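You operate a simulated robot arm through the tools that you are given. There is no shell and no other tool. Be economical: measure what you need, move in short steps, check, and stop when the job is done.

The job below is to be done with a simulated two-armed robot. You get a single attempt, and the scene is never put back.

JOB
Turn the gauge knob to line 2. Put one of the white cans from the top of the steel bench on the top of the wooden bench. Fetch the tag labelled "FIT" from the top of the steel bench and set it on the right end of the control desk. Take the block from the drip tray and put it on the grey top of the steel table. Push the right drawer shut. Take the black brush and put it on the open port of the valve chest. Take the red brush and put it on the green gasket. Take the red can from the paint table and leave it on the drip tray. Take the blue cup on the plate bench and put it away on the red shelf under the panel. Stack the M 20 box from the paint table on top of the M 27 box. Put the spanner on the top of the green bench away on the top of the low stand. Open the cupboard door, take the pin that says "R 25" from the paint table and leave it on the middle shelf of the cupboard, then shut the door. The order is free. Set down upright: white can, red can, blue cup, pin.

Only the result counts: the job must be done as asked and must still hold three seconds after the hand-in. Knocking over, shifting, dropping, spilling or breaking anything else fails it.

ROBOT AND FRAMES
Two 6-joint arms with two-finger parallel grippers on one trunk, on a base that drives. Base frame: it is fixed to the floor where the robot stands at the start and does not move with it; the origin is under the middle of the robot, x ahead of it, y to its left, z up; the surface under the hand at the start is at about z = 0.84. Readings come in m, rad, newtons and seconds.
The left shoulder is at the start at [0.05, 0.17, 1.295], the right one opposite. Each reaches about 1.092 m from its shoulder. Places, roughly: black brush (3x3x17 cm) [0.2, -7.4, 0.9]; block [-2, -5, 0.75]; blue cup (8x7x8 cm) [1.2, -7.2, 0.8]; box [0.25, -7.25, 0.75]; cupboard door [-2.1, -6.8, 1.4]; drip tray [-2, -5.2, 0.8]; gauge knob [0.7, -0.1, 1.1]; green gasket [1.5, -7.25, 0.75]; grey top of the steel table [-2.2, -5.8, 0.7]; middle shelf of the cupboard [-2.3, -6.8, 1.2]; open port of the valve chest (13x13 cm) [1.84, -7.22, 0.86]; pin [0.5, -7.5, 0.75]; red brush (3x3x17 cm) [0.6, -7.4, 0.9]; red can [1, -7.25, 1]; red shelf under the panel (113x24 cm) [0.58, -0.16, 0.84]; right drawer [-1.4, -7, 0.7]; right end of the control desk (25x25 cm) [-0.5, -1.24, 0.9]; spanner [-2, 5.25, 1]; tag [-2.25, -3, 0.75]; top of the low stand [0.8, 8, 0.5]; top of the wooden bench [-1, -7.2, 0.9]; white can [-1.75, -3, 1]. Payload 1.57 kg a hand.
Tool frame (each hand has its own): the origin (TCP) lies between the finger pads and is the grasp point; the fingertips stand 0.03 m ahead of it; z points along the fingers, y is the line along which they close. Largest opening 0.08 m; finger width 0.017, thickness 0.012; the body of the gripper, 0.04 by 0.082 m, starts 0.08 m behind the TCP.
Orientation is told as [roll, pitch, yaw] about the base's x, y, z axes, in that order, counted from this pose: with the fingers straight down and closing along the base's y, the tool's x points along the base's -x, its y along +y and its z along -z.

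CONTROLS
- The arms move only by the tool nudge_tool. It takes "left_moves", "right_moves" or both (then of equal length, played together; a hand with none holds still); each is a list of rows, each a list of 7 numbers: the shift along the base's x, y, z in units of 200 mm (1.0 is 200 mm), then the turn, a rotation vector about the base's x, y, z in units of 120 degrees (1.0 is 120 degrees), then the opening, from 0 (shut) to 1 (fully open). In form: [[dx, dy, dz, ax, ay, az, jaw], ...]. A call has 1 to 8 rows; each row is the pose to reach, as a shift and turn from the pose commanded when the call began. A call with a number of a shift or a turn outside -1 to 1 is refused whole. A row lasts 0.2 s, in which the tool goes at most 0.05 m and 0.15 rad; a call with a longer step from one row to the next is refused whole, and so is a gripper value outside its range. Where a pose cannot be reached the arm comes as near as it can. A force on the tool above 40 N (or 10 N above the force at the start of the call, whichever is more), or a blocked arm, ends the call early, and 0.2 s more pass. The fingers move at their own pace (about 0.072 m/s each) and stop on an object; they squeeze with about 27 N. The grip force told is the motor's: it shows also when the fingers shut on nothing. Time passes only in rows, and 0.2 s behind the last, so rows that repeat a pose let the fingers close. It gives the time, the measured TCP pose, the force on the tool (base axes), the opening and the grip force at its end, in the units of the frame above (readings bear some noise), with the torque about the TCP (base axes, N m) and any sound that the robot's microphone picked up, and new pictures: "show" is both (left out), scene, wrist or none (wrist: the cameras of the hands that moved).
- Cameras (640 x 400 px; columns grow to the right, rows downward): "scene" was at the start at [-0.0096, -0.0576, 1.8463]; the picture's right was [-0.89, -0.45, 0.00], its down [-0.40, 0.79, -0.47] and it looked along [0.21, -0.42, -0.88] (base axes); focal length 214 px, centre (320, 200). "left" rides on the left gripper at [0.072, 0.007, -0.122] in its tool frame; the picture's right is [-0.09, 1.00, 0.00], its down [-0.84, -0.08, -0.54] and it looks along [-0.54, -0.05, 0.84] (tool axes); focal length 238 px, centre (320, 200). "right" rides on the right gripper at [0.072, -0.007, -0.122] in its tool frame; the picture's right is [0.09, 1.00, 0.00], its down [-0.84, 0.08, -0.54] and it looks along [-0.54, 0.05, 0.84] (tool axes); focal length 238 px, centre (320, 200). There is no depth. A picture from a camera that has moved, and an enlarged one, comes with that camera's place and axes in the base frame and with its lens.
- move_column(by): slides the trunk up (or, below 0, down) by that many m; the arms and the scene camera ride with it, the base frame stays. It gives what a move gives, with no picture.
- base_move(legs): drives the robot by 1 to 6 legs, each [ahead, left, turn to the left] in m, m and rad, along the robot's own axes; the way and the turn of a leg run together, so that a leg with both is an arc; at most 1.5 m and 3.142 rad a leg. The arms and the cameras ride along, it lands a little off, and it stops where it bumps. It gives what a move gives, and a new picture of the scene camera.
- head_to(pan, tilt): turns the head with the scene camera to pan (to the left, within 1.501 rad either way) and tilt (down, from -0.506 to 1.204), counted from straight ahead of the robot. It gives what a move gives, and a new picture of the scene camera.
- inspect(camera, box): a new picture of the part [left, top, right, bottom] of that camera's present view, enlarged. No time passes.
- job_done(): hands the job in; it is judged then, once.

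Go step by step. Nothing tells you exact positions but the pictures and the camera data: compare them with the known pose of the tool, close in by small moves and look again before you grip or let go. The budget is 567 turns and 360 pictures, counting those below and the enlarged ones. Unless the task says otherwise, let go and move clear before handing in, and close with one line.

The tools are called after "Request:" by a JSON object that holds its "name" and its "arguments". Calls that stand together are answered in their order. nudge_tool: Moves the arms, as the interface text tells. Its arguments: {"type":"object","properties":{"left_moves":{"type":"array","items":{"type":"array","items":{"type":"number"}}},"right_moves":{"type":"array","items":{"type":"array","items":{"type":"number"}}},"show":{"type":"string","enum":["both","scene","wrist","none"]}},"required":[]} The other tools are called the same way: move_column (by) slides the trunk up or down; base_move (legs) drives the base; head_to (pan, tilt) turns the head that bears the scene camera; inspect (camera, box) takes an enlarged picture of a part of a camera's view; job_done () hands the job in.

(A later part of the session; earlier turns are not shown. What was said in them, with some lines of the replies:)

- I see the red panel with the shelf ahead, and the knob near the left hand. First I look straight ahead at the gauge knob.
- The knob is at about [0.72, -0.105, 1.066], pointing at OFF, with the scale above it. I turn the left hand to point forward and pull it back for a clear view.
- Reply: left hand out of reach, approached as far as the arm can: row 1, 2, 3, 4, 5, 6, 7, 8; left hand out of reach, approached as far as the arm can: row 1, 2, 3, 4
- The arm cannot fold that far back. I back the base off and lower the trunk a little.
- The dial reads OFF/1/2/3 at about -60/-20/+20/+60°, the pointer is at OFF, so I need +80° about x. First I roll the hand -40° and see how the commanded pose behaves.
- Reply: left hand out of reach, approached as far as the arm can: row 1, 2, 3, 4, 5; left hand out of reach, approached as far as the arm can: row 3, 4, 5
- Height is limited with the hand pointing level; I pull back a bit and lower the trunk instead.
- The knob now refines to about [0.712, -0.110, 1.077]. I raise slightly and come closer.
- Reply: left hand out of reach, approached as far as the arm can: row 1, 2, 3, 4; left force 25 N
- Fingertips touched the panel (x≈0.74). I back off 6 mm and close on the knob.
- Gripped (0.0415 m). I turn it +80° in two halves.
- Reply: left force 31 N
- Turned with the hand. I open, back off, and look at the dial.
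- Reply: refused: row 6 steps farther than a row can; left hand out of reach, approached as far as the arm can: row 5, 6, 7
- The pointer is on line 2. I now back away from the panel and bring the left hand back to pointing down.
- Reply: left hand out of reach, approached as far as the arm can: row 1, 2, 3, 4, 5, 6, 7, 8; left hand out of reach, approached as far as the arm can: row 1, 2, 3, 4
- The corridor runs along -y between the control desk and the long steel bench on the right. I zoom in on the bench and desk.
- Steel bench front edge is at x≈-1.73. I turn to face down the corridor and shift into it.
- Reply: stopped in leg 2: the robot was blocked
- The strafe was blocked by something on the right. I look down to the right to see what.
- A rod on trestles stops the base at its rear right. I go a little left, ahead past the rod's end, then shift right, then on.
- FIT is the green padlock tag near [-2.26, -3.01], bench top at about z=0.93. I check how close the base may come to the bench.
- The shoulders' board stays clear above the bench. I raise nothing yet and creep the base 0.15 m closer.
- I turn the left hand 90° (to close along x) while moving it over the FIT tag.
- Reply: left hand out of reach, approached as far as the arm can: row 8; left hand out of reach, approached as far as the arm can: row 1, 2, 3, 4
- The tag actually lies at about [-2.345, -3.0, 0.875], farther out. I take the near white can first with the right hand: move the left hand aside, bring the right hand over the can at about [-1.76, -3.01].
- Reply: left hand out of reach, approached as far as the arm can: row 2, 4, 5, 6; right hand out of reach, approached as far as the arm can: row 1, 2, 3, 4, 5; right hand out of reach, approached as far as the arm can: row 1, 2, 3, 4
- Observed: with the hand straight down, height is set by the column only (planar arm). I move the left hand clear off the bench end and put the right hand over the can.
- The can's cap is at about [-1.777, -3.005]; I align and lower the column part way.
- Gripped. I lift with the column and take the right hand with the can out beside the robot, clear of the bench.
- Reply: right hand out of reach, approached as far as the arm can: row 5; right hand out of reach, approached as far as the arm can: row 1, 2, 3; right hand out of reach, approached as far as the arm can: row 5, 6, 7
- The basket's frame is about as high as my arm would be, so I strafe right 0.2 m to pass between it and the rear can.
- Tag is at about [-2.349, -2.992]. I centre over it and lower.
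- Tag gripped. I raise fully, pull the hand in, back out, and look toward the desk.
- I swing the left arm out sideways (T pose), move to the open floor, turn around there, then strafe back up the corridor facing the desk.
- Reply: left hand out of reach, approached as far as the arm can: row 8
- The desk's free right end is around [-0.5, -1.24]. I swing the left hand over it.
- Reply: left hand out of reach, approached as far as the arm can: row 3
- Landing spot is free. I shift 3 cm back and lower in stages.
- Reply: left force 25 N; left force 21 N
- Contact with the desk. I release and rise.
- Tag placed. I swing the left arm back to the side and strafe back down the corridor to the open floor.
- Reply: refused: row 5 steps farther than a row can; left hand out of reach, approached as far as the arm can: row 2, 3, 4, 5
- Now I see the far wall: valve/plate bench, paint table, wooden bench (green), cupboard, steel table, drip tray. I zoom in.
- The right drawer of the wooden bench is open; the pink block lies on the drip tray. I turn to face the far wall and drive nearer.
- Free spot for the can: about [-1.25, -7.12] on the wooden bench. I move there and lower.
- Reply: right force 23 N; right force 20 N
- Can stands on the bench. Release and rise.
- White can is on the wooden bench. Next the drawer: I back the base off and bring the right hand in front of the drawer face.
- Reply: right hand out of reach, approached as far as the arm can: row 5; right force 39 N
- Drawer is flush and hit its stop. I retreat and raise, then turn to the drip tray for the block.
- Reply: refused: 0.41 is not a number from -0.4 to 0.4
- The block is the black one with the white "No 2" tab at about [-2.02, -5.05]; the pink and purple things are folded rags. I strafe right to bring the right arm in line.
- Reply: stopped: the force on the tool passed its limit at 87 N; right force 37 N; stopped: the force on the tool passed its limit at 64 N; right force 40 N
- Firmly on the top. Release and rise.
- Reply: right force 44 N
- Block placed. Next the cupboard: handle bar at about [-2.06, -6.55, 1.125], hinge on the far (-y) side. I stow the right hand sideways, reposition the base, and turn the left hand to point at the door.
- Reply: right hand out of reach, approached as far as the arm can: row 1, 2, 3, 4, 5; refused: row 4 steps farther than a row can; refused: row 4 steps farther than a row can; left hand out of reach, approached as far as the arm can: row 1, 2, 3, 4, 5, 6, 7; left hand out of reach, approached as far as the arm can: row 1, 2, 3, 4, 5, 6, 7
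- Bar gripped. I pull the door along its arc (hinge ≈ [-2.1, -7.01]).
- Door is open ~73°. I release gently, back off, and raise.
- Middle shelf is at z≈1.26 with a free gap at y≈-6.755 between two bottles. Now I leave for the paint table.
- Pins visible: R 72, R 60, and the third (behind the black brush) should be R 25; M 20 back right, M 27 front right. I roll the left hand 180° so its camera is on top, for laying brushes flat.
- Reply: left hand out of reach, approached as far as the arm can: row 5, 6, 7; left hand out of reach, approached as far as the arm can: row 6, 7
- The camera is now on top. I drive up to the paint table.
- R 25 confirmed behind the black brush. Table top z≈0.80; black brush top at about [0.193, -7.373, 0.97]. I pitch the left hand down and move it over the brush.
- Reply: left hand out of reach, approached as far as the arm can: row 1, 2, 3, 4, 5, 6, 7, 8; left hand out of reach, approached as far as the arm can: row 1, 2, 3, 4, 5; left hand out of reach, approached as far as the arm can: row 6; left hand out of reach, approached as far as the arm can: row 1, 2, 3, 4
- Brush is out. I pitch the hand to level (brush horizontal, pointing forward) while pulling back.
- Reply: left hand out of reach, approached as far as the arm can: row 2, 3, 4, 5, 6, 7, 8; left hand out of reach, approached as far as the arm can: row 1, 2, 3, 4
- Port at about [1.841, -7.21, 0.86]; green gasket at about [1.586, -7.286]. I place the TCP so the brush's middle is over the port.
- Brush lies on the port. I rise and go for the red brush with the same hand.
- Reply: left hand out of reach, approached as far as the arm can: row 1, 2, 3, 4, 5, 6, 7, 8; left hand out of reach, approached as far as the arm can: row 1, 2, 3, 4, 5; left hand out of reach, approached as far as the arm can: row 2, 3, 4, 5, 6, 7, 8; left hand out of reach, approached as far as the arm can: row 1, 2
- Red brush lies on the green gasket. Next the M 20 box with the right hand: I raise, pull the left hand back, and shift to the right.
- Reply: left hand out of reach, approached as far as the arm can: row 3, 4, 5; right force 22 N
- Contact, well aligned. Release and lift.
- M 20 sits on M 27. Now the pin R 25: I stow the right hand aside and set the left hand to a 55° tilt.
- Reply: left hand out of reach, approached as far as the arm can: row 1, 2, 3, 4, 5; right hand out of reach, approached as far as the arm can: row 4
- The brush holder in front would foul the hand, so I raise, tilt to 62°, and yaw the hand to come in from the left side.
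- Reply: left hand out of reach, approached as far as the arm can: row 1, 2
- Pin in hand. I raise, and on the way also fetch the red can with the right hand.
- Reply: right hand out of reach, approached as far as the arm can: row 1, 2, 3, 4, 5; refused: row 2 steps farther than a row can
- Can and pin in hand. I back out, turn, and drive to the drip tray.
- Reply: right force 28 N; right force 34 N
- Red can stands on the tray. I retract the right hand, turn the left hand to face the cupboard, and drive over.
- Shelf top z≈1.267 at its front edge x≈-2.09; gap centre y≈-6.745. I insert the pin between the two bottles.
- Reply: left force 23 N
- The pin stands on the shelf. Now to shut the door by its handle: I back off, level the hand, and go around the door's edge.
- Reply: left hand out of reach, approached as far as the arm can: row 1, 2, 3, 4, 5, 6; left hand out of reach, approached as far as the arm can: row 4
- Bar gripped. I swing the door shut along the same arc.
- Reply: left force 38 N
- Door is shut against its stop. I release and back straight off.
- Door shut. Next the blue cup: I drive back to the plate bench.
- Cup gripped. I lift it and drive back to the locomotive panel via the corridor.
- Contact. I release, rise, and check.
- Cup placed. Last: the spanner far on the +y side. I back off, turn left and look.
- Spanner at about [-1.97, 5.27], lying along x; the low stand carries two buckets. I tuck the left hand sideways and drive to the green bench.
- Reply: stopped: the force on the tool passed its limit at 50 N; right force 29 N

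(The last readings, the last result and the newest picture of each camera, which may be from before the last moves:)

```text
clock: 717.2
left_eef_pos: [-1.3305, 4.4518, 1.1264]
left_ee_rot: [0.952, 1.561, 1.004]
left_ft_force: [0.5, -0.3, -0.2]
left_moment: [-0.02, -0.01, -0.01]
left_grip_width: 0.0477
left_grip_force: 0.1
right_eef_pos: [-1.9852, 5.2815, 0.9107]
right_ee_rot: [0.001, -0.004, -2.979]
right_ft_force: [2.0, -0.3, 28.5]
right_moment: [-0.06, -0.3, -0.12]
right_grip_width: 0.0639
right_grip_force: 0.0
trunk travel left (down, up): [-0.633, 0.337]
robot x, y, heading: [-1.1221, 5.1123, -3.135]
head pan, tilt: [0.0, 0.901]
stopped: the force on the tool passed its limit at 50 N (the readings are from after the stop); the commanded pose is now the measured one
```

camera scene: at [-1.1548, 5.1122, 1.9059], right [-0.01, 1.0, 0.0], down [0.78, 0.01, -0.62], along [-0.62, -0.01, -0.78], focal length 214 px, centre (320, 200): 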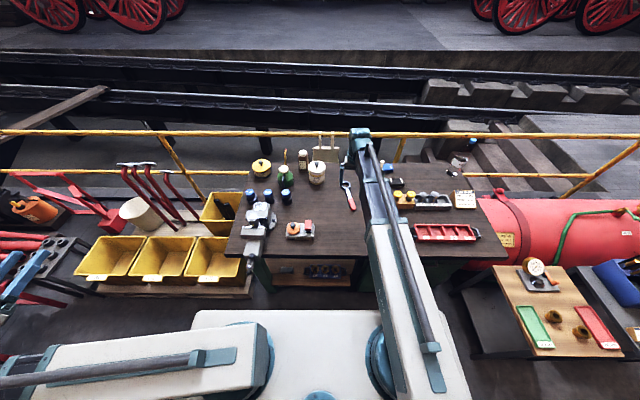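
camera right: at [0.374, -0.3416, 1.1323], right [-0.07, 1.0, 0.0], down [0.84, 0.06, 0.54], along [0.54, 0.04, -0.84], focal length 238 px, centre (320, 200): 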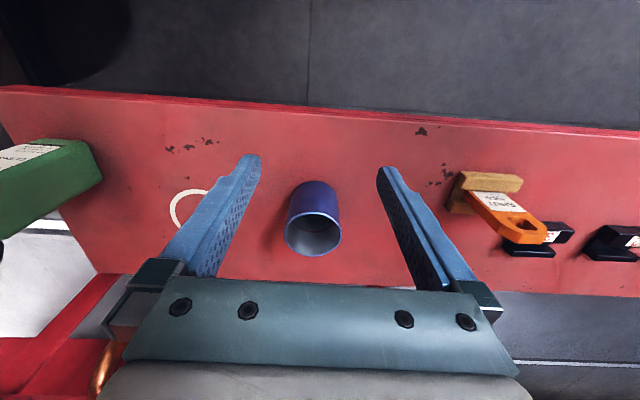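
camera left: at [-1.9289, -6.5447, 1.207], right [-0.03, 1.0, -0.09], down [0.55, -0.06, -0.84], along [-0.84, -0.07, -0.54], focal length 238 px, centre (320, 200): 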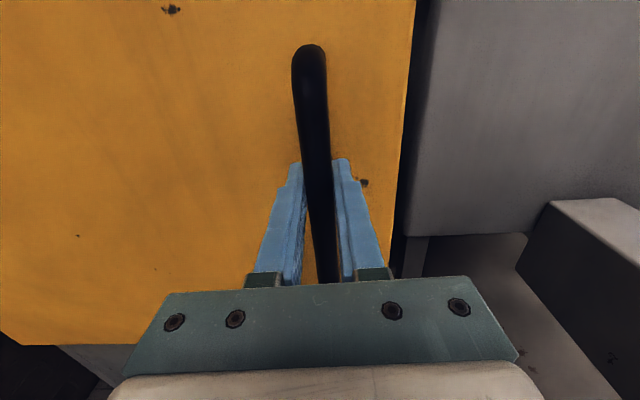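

Request:
{"name": "move_column", "arguments": {"by": 0.004}}

Request:
{"name": "nudge_tool", "arguments": {"right_moves": [[0, 0, 0, 0, 0, 0, 0.4], [0, 0, 0, 0, 0, 0, 0.1], [0, 0, 0, 0, 0, 0, 0], [0, 0, 0, 0, 0, 0, 0]], "show": "none"}}

Request:
{"name": "move_column", "arguments": {"by": 0.32}}

Request:
{"name": "inspect", "arguments": {"camera": "right", "box": [0, 0, 640, 400]}}

```text
clock: 717.8
left_eef_pos: [-1.3317, 4.453, 1.129]
left_ee_rot: [0.727, 1.561, 0.777]
left_ft_force: [-0.4, 0.1, -0.4]
left_moment: [-0.01, 0.01, 0.02]
left_grip_width: 0.0477
left_grip_force: 0.1
right_eef_pos: [-1.9877, 5.2828, 0.9107]
right_ee_rot: [0.0, -0.005, -2.979]
right_ft_force: [0.3, 0.9, 0.3]
right_moment: [0.02, -0.01, 0.0]
right_grip_width: 0.0638
right_grip_force: 0.0
trunk travel left (down, up): [-0.637, 0.333]
robot x, y, heading: [-1.1189, 5.109, -3.131]
head pan, tilt: [0.0, 0.901]
```

```text
clock: 718.8
left_eef_pos: [-1.3332, 4.4532, 1.129]
left_ee_rot: [0.709, 1.562, 0.757]
left_ft_force: [-0.6, 0.4, 0.1]
left_moment: [0.01, -0.01, 0.02]
left_grip_width: 0.0478
left_grip_force: 0.0
right_eef_pos: [-1.9884, 5.2823, 0.9113]
right_ee_rot: [0.0, -0.001, -2.978]
right_ft_force: [-0.9, 1.5, 1.4]
right_moment: [0.07, -0.04, 0.13]
right_grip_width: 0.0257
right_grip_force: 26.7
trunk travel left (down, up): [-0.637, 0.333]
robot x, y, heading: [-1.1214, 5.1123, -3.132]
head pan, tilt: [0.0, 0.901]
```

```text
clock: 721.9
left_eef_pos: [-1.3343, 4.4529, 1.4486]
left_ee_rot: [0.675, 1.56, 0.724]
left_ft_force: [-0.8, -0.6, 1.2]
left_moment: [0.0, 0.0, 0.02]
left_grip_width: 0.0478
left_grip_force: 0.0
right_eef_pos: [-1.9891, 5.2829, 1.2303]
right_ee_rot: [-0.001, -0.001, -2.98]
right_ft_force: [0.8, 0.2, -6.9]
right_moment: [-0.02, -0.04, -0.03]
right_grip_width: 0.0255
right_grip_force: 26.7
trunk travel left (down, up): [-0.957, 0.013]
robot x, y, heading: [-1.1237, 5.1168, -3.127]
head pan, tilt: [0.0, 0.901]
```

```text
1.00 times, centred on (320, 200) of right (not enlarged: the box is as wide or as high as the picture)
camera zoom: at [-1.9187, 5.3013, 1.3514], right [0.25, -0.97, 0.0], down [-0.81, -0.21, 0.54], along [-0.53, -0.14, -0.84], focal length 238 px, centre (320, 200)
```

zoom: 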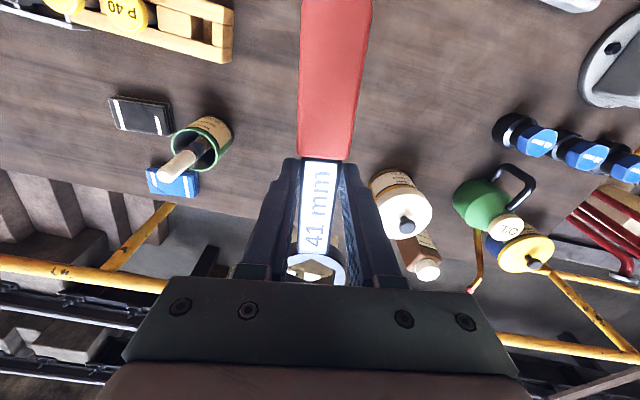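

Request:
{"name": "base_move", "arguments": {"legs": [[-0.75, 0, 0], [0, 0, -1.57], [1.3, 0, 0]]}}

Request:
{"name": "head_to", "arguments": {"pan": -0.5, "tilt": 0.6}}

```text
clock: 736.0
left_eef_pos: [-1.0654, 6.6216, 1.4501]
left_ee_rot: [0.663, 1.557, -0.832]
left_ft_force: [1.0, -0.2, -0.2]
left_moment: [0.02, -0.01, 0.0]
left_grip_width: 0.048
left_grip_force: 0.0
right_eef_pos: [-0.2541, 7.2984, 1.231]
right_ee_rot: [0.0, -0.002, 1.76]
right_ft_force: [0.2, -0.5, -5.6]
right_moment: [0.05, 0.04, 0.01]
right_grip_width: 0.0261
right_grip_force: 27.5
trunk travel left (down, up): [-0.957, 0.013]
robot x, y, heading: [-0.4036, 6.4264, 1.609]
head pan, tilt: [0.0, 0.901]
camera scene: at [-0.3997, 6.4633, 1.9058], right [1.0, 0.04, 0.0], down [0.03, -0.78, -0.62], along [-0.02, 0.62, -0.78], focal length 214 px, centre (320, 200)
```

scene: 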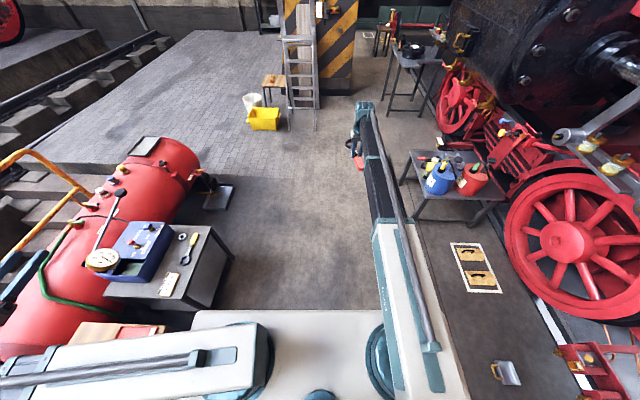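

```text
clock: 736.9
left_eef_pos: [-1.0657, 6.6208, 1.4496]
left_ee_rot: [0.675, 1.56, -0.819]
left_ft_force: [0.4, -0.3, -0.1]
left_moment: [-0.03, -0.04, 0.02]
left_grip_width: 0.0479
left_grip_force: 0.0
right_eef_pos: [-0.2549, 7.2981, 1.2315]
right_ee_rot: [0.0, -0.001, 1.76]
right_ft_force: [-0.5, 0.1, -6.3]
right_moment: [-0.03, -0.04, -0.01]
right_grip_width: 0.0256
right_grip_force: 27.3
trunk travel left (down, up): [-0.957, 0.013]
robot x, y, heading: [-0.4012, 6.4311, 1.606]
head pan, tilt: [-0.499, 0.6]
camera scene: at [-0.3576, 6.4667, 1.9305], right [0.9, -0.44, 0.0], down [-0.25, -0.51, -0.82], along [0.37, 0.74, -0.57], focal length 214 px, centre (320, 200)
```

scene: 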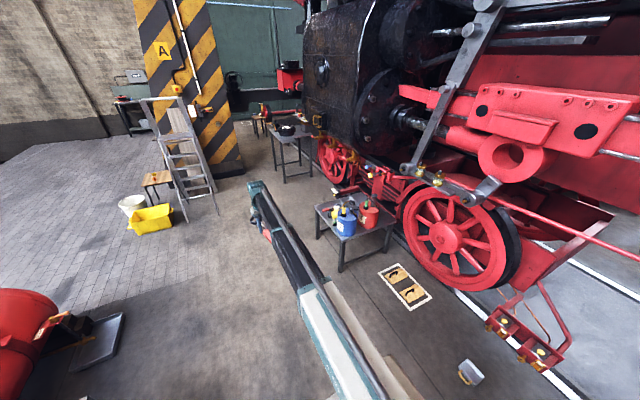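

Request:
{"name": "inspect", "arguments": {"camera": "scene", "box": [296, 170, 424, 270]}}

```text
4.00 times, centred on (360, 220) of scene
camera zoom: at [-0.3576, 6.4667, 1.9305], right [0.9, -0.44, 0.0], down [-0.25, -0.51, -0.82], along [0.37, 0.74, -0.57], focal length 858 px, centre (160, 120)
```

zoom: 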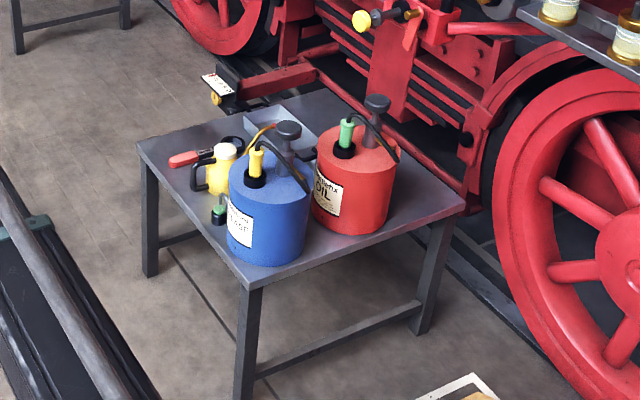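

Stand top spans about x 0.46–1.10, y 7.64–8.25; two buckets occupy its middle. I move nearer and look down on it.

Request:
{"name": "base_move", "arguments": {"legs": [[0, 0, -0.036], [0, -0.7, 0], [0.4, 0, 0]]}}

Request:
{"name": "head_to", "arguments": {"pan": -0.35, "tilt": 0.85}}

```text
clock: 743.2
left_eef_pos: [-0.3577, 7.0437, 1.4484]
left_ee_rot: [0.641, 1.559, -0.889]
left_ft_force: [0.4, 0.6, 0.0]
left_moment: [0.01, -0.02, -0.02]
left_grip_width: 0.0483
left_grip_force: 0.2
right_eef_pos: [0.4748, 7.6941, 1.2301]
right_ee_rot: [0.002, -0.002, 1.729]
right_ft_force: [0.1, 0.8, -6.5]
right_moment: [0.01, 0.02, -0.01]
right_grip_width: 0.0259
right_grip_force: 27.6
trunk travel left (down, up): [-0.957, 0.013]
robot x, y, heading: [0.2977, 6.8255, 1.578]
head pan, tilt: [-0.499, 0.6]
camera scene: at [0.3434, 6.8663, 1.9306], right [0.88, -0.47, 0.0], down [-0.27, -0.5, -0.82], along [0.39, 0.73, -0.57], focal length 214 px, centre (320, 200)
```

scene: 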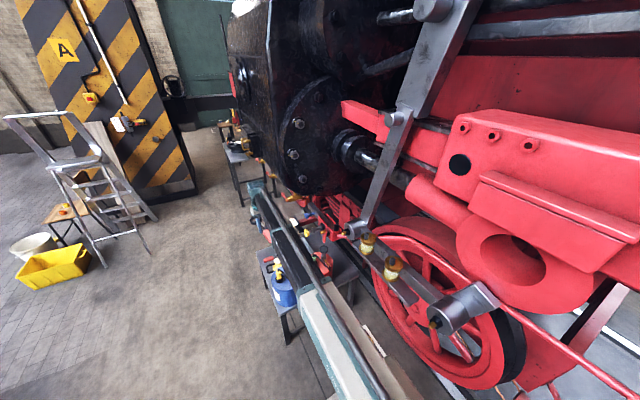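

```text
clock: 744.0
left_eef_pos: [-0.3578, 7.0427, 1.4501]
left_ee_rot: [0.692, 1.563, -0.837]
left_ft_force: [0.5, -0.2, -1.0]
left_moment: [0.02, 0.01, 0.0]
left_grip_width: 0.0479
left_grip_force: 0.0
right_eef_pos: [0.4728, 7.6931, 1.2319]
right_ee_rot: [0.001, -0.001, 1.728]
right_ft_force: [-0.3, 0.5, -5.7]
right_moment: [-0.01, -0.05, 0.01]
right_grip_width: 0.0258
right_grip_force: 27.1
trunk travel left (down, up): [-0.957, 0.013]
robot x, y, heading: [0.3004, 6.826, 1.575]
head pan, tilt: [-0.351, 0.85]
camera scene: at [0.328, 6.8606, 1.9098], right [0.94, -0.34, 0.0], down [-0.25, -0.71, -0.66], along [0.22, 0.62, -0.75], focal length 214 px, centre (320, 200)
```

scene: 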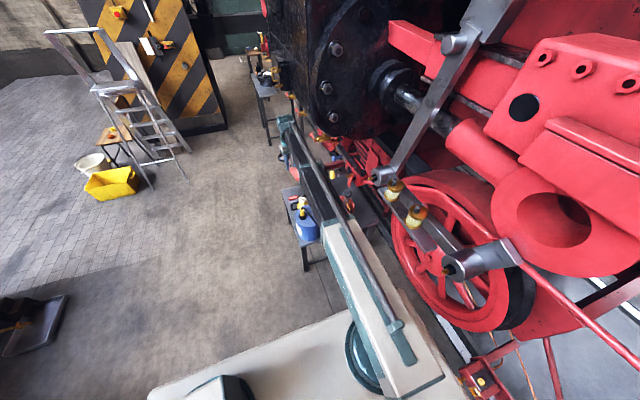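

Request:
{"name": "inspect", "arguments": {"camera": "right", "box": [0, 0, 640, 400]}}

```text
1.00 times, centred on (320, 200) of right (not enlarged: the box is as wide or as high as the picture)
camera zoom: at [0.492, 7.6233, 1.3516], right [-0.97, -0.25, 0.0], down [-0.21, 0.81, 0.54], along [-0.13, 0.53, -0.84], focal length 238 px, centre (320, 200)
```

zoom: 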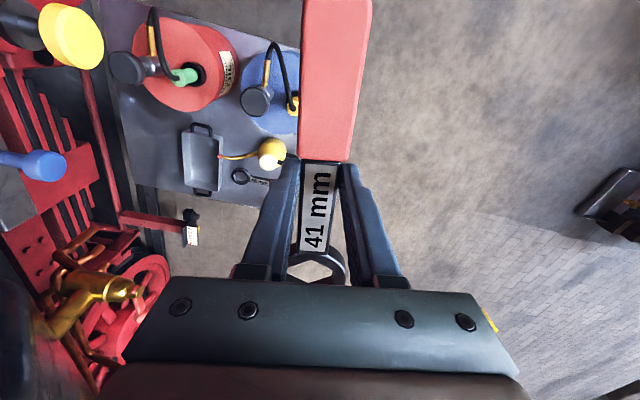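

Loco hardware hangs over the stand at z≈1.1, so I must come in low from the left side. I retract the right hand, drive around to the stand's left side, and look.

Request:
{"name": "base_move", "arguments": {"legs": [[-0.5, 0, 0]]}}

Request:
{"name": "nudge_tool", "arguments": {"right_moves": [[0, -0.2, 0, 0, 0, 0, 0], [0, -0.4, 0, 0, 0, 0, 0], [0, -0.6, 0, 0, 0, 0, 0], [0, -0.8, 0, 0, 0, 0, 0], [0, -1, 0, 0, 0, 0, 0]], "show": "none"}}

Request:
{"name": "nudge_tool", "arguments": {"right_moves": [[0, -0.2, 0, 0, 0, 0, 0], [0, -0.4, 0, 0, 0, 0, 0], [0, -0.6, 0, 0, 0, 0, 0], [0, -0.8, 0, 0, 0, 0, 0], [0, -0.9, 0, 0, 0, 0, 0]], "show": "none"}}

Request:
{"name": "base_move", "arguments": {"legs": [[0, 0.5, 0], [1.1, 0, 0], [1.0, 0, 0], [0, 0, -1.57]]}}

Request:
{"name": "head_to", "arguments": {"pan": -0.2, "tilt": 0.9}}

```text
clock: 746.9
left_eef_pos: [-0.3564, 6.5623, 1.4486]
left_ee_rot: [0.716, 1.562, -0.827]
left_ft_force: [0.2, -0.5, -0.4]
left_moment: [0.01, -0.02, -0.02]
left_grip_width: 0.0483
left_grip_force: 0.0
right_eef_pos: [0.4878, 7.198, 1.2317]
right_ee_rot: [0.0, -0.001, 1.712]
right_ft_force: [-0.5, -0.1, -5.8]
right_moment: [0.02, 0.0, 0.01]
right_grip_width: 0.0258
right_grip_force: 26.8
trunk travel left (down, up): [-0.957, 0.013]
robot x, y, heading: [0.2989, 6.3349, 1.555]
head pan, tilt: [-0.351, 0.85]
camera scene: at [0.327, 6.3685, 1.9097], right [0.94, -0.35, 0.0], down [-0.27, -0.7, -0.66], along [0.23, 0.62, -0.75], focal length 214 px, centre (320, 200)
```

scene: 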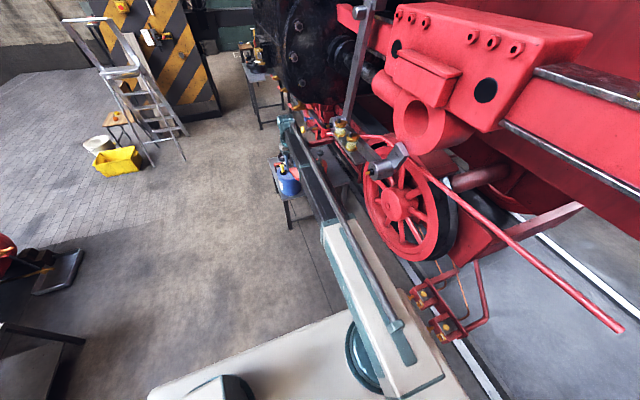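

```text
clock: 748.1
left_eef_pos: [-0.3574, 6.5609, 1.4496]
left_ee_rot: [0.743, 1.561, -0.799]
left_ft_force: [-0.5, -0.1, 0.9]
left_moment: [0.01, 0.02, 0.0]
left_grip_width: 0.048
left_grip_force: 0.1
right_eef_pos: [0.4854, 6.9961, 1.2315]
right_ee_rot: [-0.001, -0.005, 1.711]
right_ft_force: [-0.7, -0.2, -4.5]
right_moment: [0.0, -0.03, -0.02]
right_grip_width: 0.0259
right_grip_force: 27.1
trunk travel left (down, up): [-0.957, 0.013]
robot x, y, heading: [0.2964, 6.3351, 1.557]
head pan, tilt: [-0.351, 0.85]
```

```text
clock: 749.3
left_eef_pos: [-0.3573, 6.562, 1.4502]
left_ee_rot: [0.715, 1.56, -0.83]
left_ft_force: [0.3, -0.6, 0.0]
left_moment: [0.01, 0.01, 0.0]
left_grip_width: 0.0479
left_grip_force: 0.1
right_eef_pos: [0.4859, 6.82, 1.2322]
right_ee_rot: [0.0, -0.001, 1.711]
right_ft_force: [-0.2, 0.6, -4.9]
right_moment: [-0.01, -0.03, 0.02]
right_grip_width: 0.0258
right_grip_force: 27.3
trunk travel left (down, up): [-0.957, 0.013]
robot x, y, heading: [0.2956, 6.3394, 1.563]
head pan, tilt: [-0.351, 0.85]
```

```text
clock: 766.0
left_eef_pos: [0.067, 9.0779, 1.4501]
left_ee_rot: [0.693, 1.563, -2.429]
left_ft_force: [-0.1, 0.6, -0.3]
left_moment: [0.02, -0.01, -0.01]
left_grip_width: 0.0479
left_grip_force: 0.0
right_eef_pos: [0.3188, 8.2338, 1.2305]
right_ee_rot: [-0.001, -0.002, 0.133]
right_ft_force: [-0.3, 0.7, -4.6]
right_moment: [-0.01, 0.02, 0.01]
right_grip_width: 0.0258
right_grip_force: 26.5
trunk travel left (down, up): [-0.957, 0.013]
robot x, y, heading: [-0.1662, 8.4232, -0.017]
head pan, tilt: [-0.351, 0.85]
camera scene: at [-0.1297, 8.3967, 1.9097], right [-0.36, -0.93, 0.0], down [-0.7, 0.27, -0.66], along [0.62, -0.24, -0.75], focal length 214 px, centre (320, 200)
```

scene: 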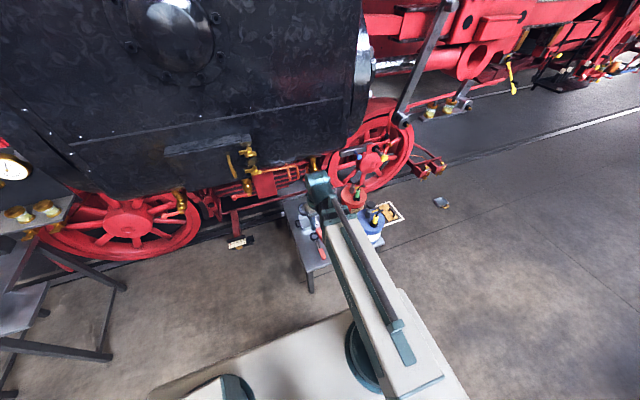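

```text
clock: 766.8
left_eef_pos: [0.0674, 9.077, 1.4487]
left_ee_rot: [0.705, 1.559, -2.416]
left_ft_force: [0.8, -0.1, 0.2]
left_moment: [0.04, 0.0, 0.01]
left_grip_width: 0.048
left_grip_force: 0.0
right_eef_pos: [0.3182, 8.2335, 1.2305]
right_ee_rot: [-0.001, -0.003, 0.132]
right_ft_force: [0.4, 0.5, -5.8]
right_moment: [0.0, 0.0, 0.04]
right_grip_width: 0.0258
right_grip_force: 27.3
trunk travel left (down, up): [-0.957, 0.013]
robot x, y, heading: [-0.1627, 8.4237, -0.017]
head pan, tilt: [-0.201, 0.901]
camera scene: at [-0.129, 8.4085, 1.9058], right [-0.22, -0.98, 0.0], down [-0.76, 0.17, -0.62], along [0.61, -0.14, -0.78], focal length 214 px, centre (320, 200)
```

scene: 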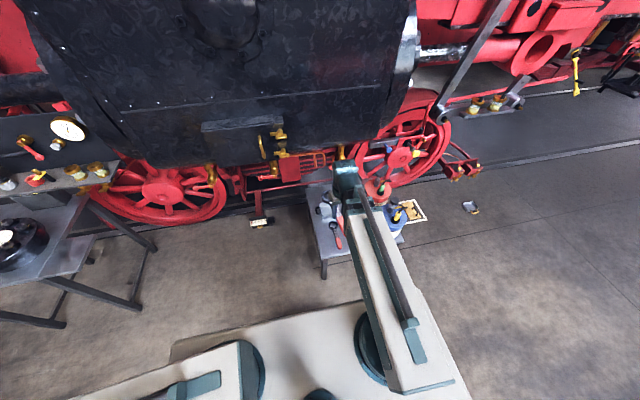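

Request:
{"name": "inspect", "arguments": {"camera": "scene", "box": [296, 170, 424, 270]}}

Request:
{"name": "inspect", "arguments": {"camera": "right", "box": [0, 0, 640, 400]}}

```text
4.00 times, centred on (360, 220) of scene
camera zoom: at [-0.129, 8.4085, 1.9058], right [-0.22, -0.98, 0.0], down [-0.76, 0.17, -0.62], along [0.61, -0.14, -0.78], focal length 858 px, centre (160, 120)
```

zoom: 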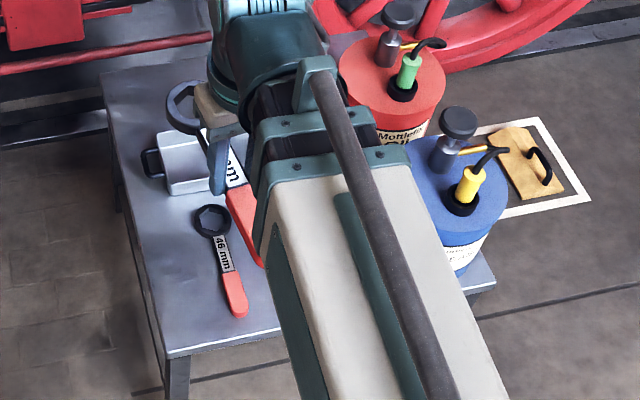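

```text
1.00 times, centred on (320, 200) of right (not enlarged: the box is as wide or as high as the picture)
camera zoom: at [0.247, 8.2181, 1.3518], right [-0.22, 0.97, 0.0], down [0.82, 0.19, 0.54], along [0.53, 0.12, -0.84], focal length 238 px, centre (320, 200)
```

zoom: 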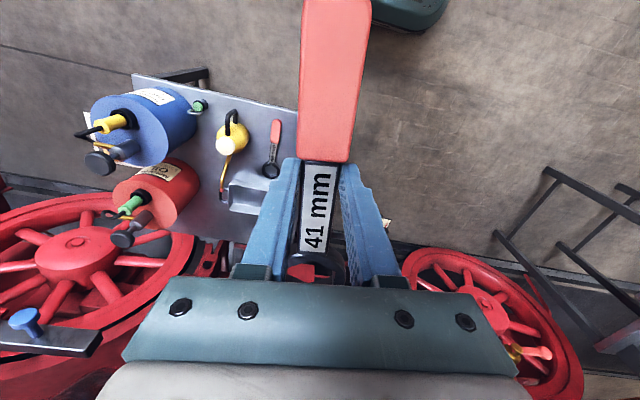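

A 46 mm spanner already lies on the stand; there is a free strip along its left (+y) edge. I lower first beside the stand, then move in over [0.57, 8.21].

Request:
{"name": "move_column", "arguments": {"by": -0.4}}

Request:
{"name": "move_column", "arguments": {"by": -0.2}}

Request:
{"name": "nudge_tool", "arguments": {"right_moves": [[0.2, -0.02, 0, 0, 0, 0, 0], [0.4, -0.04, 0, 0, 0, 0, 0], [0.6, -0.06, 0, 0, 0, 0, 0], [0.8, -0.08, 0, 0, 0, 0, 0], [1, -0.1, 0, 0, 0, 0, 0]], "show": "wrist"}}

```text
clock: 770.6
left_eef_pos: [0.0657, 9.0783, 1.0491]
left_ee_rot: [0.7, 1.561, -2.42]
left_ft_force: [-0.7, -0.2, 0.7]
left_moment: [0.01, 0.01, 0.02]
left_grip_width: 0.048
left_grip_force: 0.0
right_eef_pos: [0.3176, 8.233, 0.8309]
right_ee_rot: [0.001, -0.001, 0.131]
right_ft_force: [0.5, 0.3, -5.3]
right_moment: [-0.01, -0.01, -0.02]
right_grip_width: 0.0259
right_grip_force: 27.0
trunk travel left (down, up): [-0.557, 0.413]
robot x, y, heading: [-0.1645, 8.4215, -0.023]
head pan, tilt: [-0.201, 0.901]
```

```text
clock: 772.8
left_eef_pos: [0.0669, 9.0765, 0.8508]
left_ee_rot: [0.701, 1.562, -2.42]
left_ft_force: [0.2, -0.2, -0.9]
left_moment: [0.01, 0.0, -0.01]
left_grip_width: 0.0481
left_grip_force: 0.0
right_eef_pos: [0.3173, 8.2339, 0.6306]
right_ee_rot: [0.001, -0.003, 0.133]
right_ft_force: [0.7, 0.4, -5.5]
right_moment: [0.03, 0.03, 0.0]
right_grip_width: 0.0259
right_grip_force: 27.1
trunk travel left (down, up): [-0.357, 0.613]
robot x, y, heading: [-0.1638, 8.4237, -0.016]
head pan, tilt: [-0.201, 0.901]
```

```text
clock: 774.0
left_eef_pos: [0.0663, 9.0777, 0.8494]
left_ee_rot: [0.697, 1.561, -2.425]
left_ft_force: [-0.8, -0.1, -0.1]
left_moment: [0.01, 0.03, -0.02]
left_grip_width: 0.048
left_grip_force: 0.0
right_eef_pos: [0.5205, 8.2124, 0.6313]
right_ee_rot: [0.001, -0.002, 0.131]
right_ft_force: [-0.3, -0.3, -5.7]
right_moment: [-0.03, -0.03, 0.0]
right_grip_width: 0.0258
right_grip_force: 27.2
trunk travel left (down, up): [-0.357, 0.613]
robot x, y, heading: [-0.1656, 8.4254, -0.018]
head pan, tilt: [-0.201, 0.901]
camera right: at [0.4495, 8.1975, 0.7517], right [-0.22, 0.97, 0.0], down [0.82, 0.19, 0.54], along [0.53, 0.12, -0.84], focal length 238 px, centre (320, 200)
```

right: 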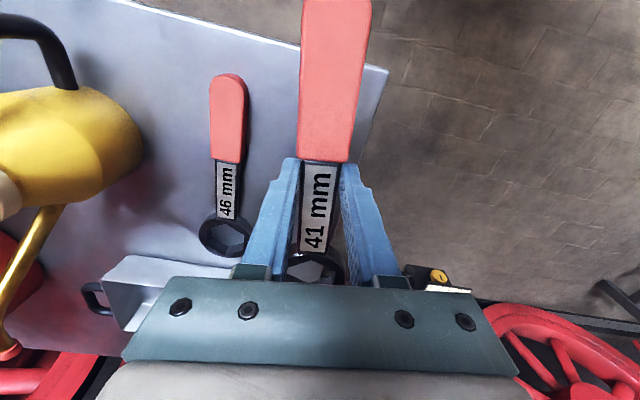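

Request:
{"name": "nudge_tool", "arguments": {"right_moves": [[0.12, -0.04, 0, 0, 0, 0, 0], [0.23, -0.07, 0, 0, 0, 0, 0], [0.23, -0.07, 0, 0, 0, 0, 0]], "show": "none"}}

Request:
{"name": "move_column", "arguments": {"by": -0.07}}

Request:
{"name": "inspect", "arguments": {"camera": "right", "box": [0, 0, 640, 400]}}

```text
clock: 774.8
left_eef_pos: [0.0675, 9.0783, 0.8495]
left_ee_rot: [0.686, 1.557, -2.436]
left_ft_force: [0.2, 0.0, -0.9]
left_moment: [-0.01, -0.06, -0.01]
left_grip_width: 0.048
left_grip_force: 0.2
right_eef_pos: [0.5647, 8.1986, 0.6311]
right_ee_rot: [0.0, -0.001, 0.135]
right_ft_force: [-0.6, 0.4, -5.5]
right_moment: [-0.02, 0.0, 0.01]
right_grip_width: 0.0259
right_grip_force: 26.6
trunk travel left (down, up): [-0.357, 0.613]
robot x, y, heading: [-0.162, 8.4272, -0.02]
head pan, tilt: [-0.201, 0.901]
```

```text
clock: 775.8
left_eef_pos: [0.0667, 9.0772, 0.7789]
left_ee_rot: [0.693, 1.559, -2.433]
left_ft_force: [0.3, -0.8, 0.0]
left_moment: [0.01, 0.01, 0.0]
left_grip_width: 0.048
left_grip_force: 0.1
right_eef_pos: [0.5644, 8.2001, 0.5603]
right_ee_rot: [-0.001, -0.002, 0.134]
right_ft_force: [-0.6, 0.9, -5.7]
right_moment: [-0.03, 0.0, 0.0]
right_grip_width: 0.0259
right_grip_force: 26.8
trunk travel left (down, up): [-0.287, 0.683]
robot x, y, heading: [-0.1647, 8.426, -0.021]
head pan, tilt: [-0.201, 0.901]
```

```text
1.00 times, centred on (320, 200) of right (not enlarged: the box is as wide or as high as the picture)
camera zoom: at [0.4928, 8.184, 0.6816], right [-0.22, 0.97, 0.0], down [0.82, 0.19, 0.54], along [0.53, 0.12, -0.84], focal length 238 px, centre (320, 200)
```

zoom: 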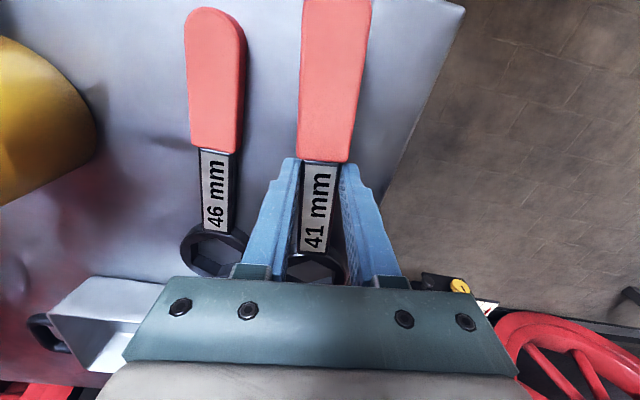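

Request:
{"name": "move_column", "arguments": {"by": -0.015}}

Request:
{"name": "move_column", "arguments": {"by": -0.006}}

Request:
{"name": "move_column", "arguments": {"by": -0.005}}

```text
clock: 776.5
left_eef_pos: [0.0668, 9.0772, 0.7643]
left_ee_rot: [0.692, 1.561, -2.43]
left_ft_force: [-0.4, -0.5, -0.3]
left_moment: [0.01, 0.0, -0.02]
left_grip_width: 0.0479
left_grip_force: 0.1
right_eef_pos: [0.5639, 8.2, 0.5461]
right_ee_rot: [0.001, -0.002, 0.133]
right_ft_force: [0.6, -1.4, -5.7]
right_moment: [0.01, 0.0, -0.04]
right_grip_width: 0.0256
right_grip_force: 27.0
trunk travel left (down, up): [-0.272, 0.698]
robot x, y, heading: [-0.1626, 8.4256, -0.016]
head pan, tilt: [-0.201, 0.901]
```

```text
clock: 777.0
left_eef_pos: [0.0665, 9.0783, 0.7584]
left_ee_rot: [0.692, 1.56, -2.431]
left_ft_force: [0.5, 1.3, 0.3]
left_moment: [-0.02, -0.02, 0.01]
left_grip_width: 0.048
left_grip_force: 0.1
right_eef_pos: [0.5636, 8.2003, 0.5397]
right_ee_rot: [0.0, -0.001, 0.132]
right_ft_force: [-0.1, -0.5, -6.2]
right_moment: [0.0, 0.0, 0.02]
right_grip_width: 0.0258
right_grip_force: 27.2
trunk travel left (down, up): [-0.266, 0.704]
robot x, y, heading: [-0.1653, 8.4256, -0.022]
head pan, tilt: [-0.201, 0.901]
```

```text
clock: 777.5
left_eef_pos: [0.0669, 9.0778, 0.7534]
left_ee_rot: [0.692, 1.56, -2.431]
left_ft_force: [0.0, -0.4, 0.2]
left_moment: [0.0, -0.01, 0.01]
left_grip_width: 0.0479
left_grip_force: 0.0
right_eef_pos: [0.5638, 8.1991, 0.5349]
right_ee_rot: [0.001, -0.002, 0.133]
right_ft_force: [0.2, 1.1, -6.1]
right_moment: [-0.01, -0.01, 0.0]
right_grip_width: 0.0259
right_grip_force: 26.6
trunk travel left (down, up): [-0.261, 0.709]
robot x, y, heading: [-0.1643, 8.4268, -0.017]
head pan, tilt: [-0.201, 0.901]
```

Request:
{"name": "move_column", "arguments": {"by": -0.005}}

Request:
{"name": "move_column", "arguments": {"by": -0.005}}

```text
clock: 778.1
left_eef_pos: [0.0658, 9.0783, 0.749]
left_ee_rot: [0.816, 1.562, -2.305]
left_ft_force: [-0.5, -0.2, 1.1]
left_moment: [0.02, 0.03, 0.01]
left_grip_width: 0.0478
left_grip_force: 0.0
right_eef_pos: [0.5634, 8.1993, 0.5328]
right_ee_rot: [0.0, -0.004, 0.133]
right_ft_force: [4.0, -1.9, 18.1]
right_moment: [-0.03, 0.06, -0.01]
right_grip_width: 0.0259
right_grip_force: 27.4
trunk travel left (down, up): [-0.256, 0.714]
robot x, y, heading: [-0.1651, 8.4263, -0.019]
head pan, tilt: [-0.201, 0.901]
```

```text
clock: 778.5
left_eef_pos: [0.0658, 9.0782, 0.7464]
left_ee_rot: [0.979, 1.56, -2.145]
left_ft_force: [-0.5, 0.0, 0.3]
left_moment: [0.02, 0.02, 0.02]
left_grip_width: 0.048
left_grip_force: 0.1
right_eef_pos: [0.5636, 8.1992, 0.5303]
right_ee_rot: [0.0, -0.005, 0.132]
right_ft_force: [0.2, 0.7, 36.1]
right_moment: [0.08, 0.33, 0.11]
right_grip_width: 0.0254
right_grip_force: 27.2
trunk travel left (down, up): [-0.253, 0.717]
robot x, y, heading: [-0.1659, 8.4256, -0.026]
head pan, tilt: [-0.201, 0.901]
stopped: the force on the tool passed its limit at 54 N (the readings are from after the stop); the commanded pose is now the measured one
```

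Request:
{"name": "move_column", "arguments": {"by": 0.003}}

Request:
{"name": "nudge_tool", "arguments": {"right_moves": [[0, 0, 0, 0, 0, 0, 0.5], [0, 0, 0, 0, 0, 0, 0.65], [0, 0, 0, 0, 0, 0, 0.65]], "show": "none"}}

Request:
{"name": "move_column", "arguments": {"by": 0.1}}

Request:
{"name": "nudge_tool", "arguments": {"right_moves": [[-0.2, 0.02, 0, 0, 0, 0, 0.65], [-0.4, 0.04, 0, 0, 0, 0, 0.65], [-0.6, 0.06, 0, 0, 0, 0, 0.65], [-0.8, 0.08, 0, 0, 0, 0, 0.65], [-1, 0.1, 0, 0, 0, 0, 0.65]], "show": "wrist"}}

```text
clock: 779.0
left_eef_pos: [0.0674, 9.0789, 0.7487]
left_ee_rot: [0.713, 1.562, -2.409]
left_ft_force: [0.1, 0.2, -0.4]
left_moment: [-0.02, 0.02, 0.0]
left_grip_width: 0.0478
left_grip_force: 0.1
right_eef_pos: [0.5651, 8.1998, 0.5309]
right_ee_rot: [0.0, -0.003, 0.132]
right_ft_force: [-2.0, 1.4, -1.7]
right_moment: [-0.01, 0.14, -0.07]
right_grip_width: 0.0259
right_grip_force: 26.8
trunk travel left (down, up): [-0.256, 0.714]
robot x, y, heading: [-0.1652, 8.4187, -0.018]
head pan, tilt: [-0.201, 0.901]
```

```text
clock: 779.8
left_eef_pos: [0.0666, 9.0779, 0.7486]
left_ee_rot: [0.722, 1.56, -2.401]
left_ft_force: [-0.4, 0.6, 0.1]
left_moment: [0.02, -0.02, 0.01]
left_grip_width: 0.0479
left_grip_force: 0.1
right_eef_pos: [0.5654, 8.1999, 0.5297]
right_ee_rot: [-0.001, -0.003, 0.133]
right_ft_force: [-0.4, 0.2, 0.1]
right_moment: [0.01, -0.01, 0.01]
right_grip_width: 0.0521
right_grip_force: 0.1
trunk travel left (down, up): [-0.256, 0.714]
robot x, y, heading: [-0.166, 8.4261, -0.018]
head pan, tilt: [-0.201, 0.901]
```

```text
clock: 781.1
left_eef_pos: [0.0676, 9.0787, 0.8485]
left_ee_rot: [0.722, 1.561, -2.4]
left_ft_force: [0.4, 0.1, 0.1]
left_moment: [-0.04, 0.01, 0.03]
left_grip_width: 0.0479
left_grip_force: 0.0
right_eef_pos: [0.5649, 8.199, 0.6308]
right_ee_rot: [-0.001, -0.002, 0.132]
right_ft_force: [-0.6, 0.1, 0.4]
right_moment: [0.02, -0.01, -0.03]
right_grip_width: 0.0522
right_grip_force: 0.0
trunk travel left (down, up): [-0.356, 0.614]
robot x, y, heading: [-0.1655, 8.4241, -0.016]
head pan, tilt: [-0.201, 0.901]
```

```text
clock: 782.4
left_eef_pos: [0.0667, 9.0778, 0.848]
left_ee_rot: [0.714, 1.56, -2.409]
left_ft_force: [-0.5, 0.9, -0.5]
left_moment: [0.02, -0.02, 0.02]
left_grip_width: 0.0481
left_grip_force: 0.1
right_eef_pos: [0.3639, 8.2197, 0.6303]
right_ee_rot: [-0.001, -0.004, 0.133]
right_ft_force: [-0.2, -0.2, -0.3]
right_moment: [0.0, 0.04, 0.01]
right_grip_width: 0.0519
right_grip_force: 0.1
trunk travel left (down, up): [-0.356, 0.614]
robot x, y, heading: [-0.1682, 8.4283, -0.018]
head pan, tilt: [-0.201, 0.901]
camera right: at [0.2922, 8.2044, 0.7511], right [-0.22, 0.97, 0.0], down [0.82, 0.19, 0.54], along [0.53, 0.12, -0.84], focal length 238 px, centre (320, 200)
```

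right: 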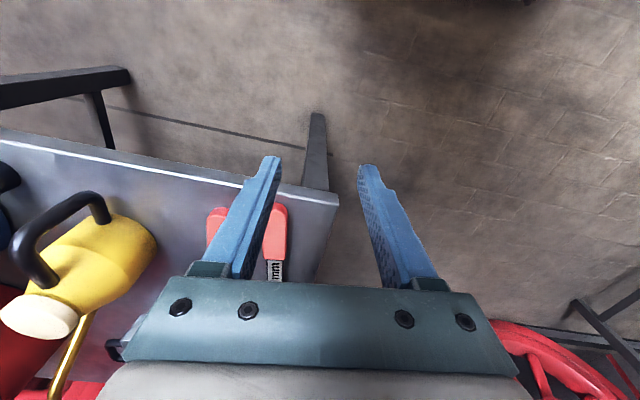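

The spanner lies on the low stand and the hand is clear. Everything on the list is done, so I hand in.

Request:
{"name": "job_done", "arguments": {}}

```text
The job is handed in.
```

All twelve tasks are done and the job is handed in. I checked each one by camera or contact as I went. I didn't do a final survey of the whole room.
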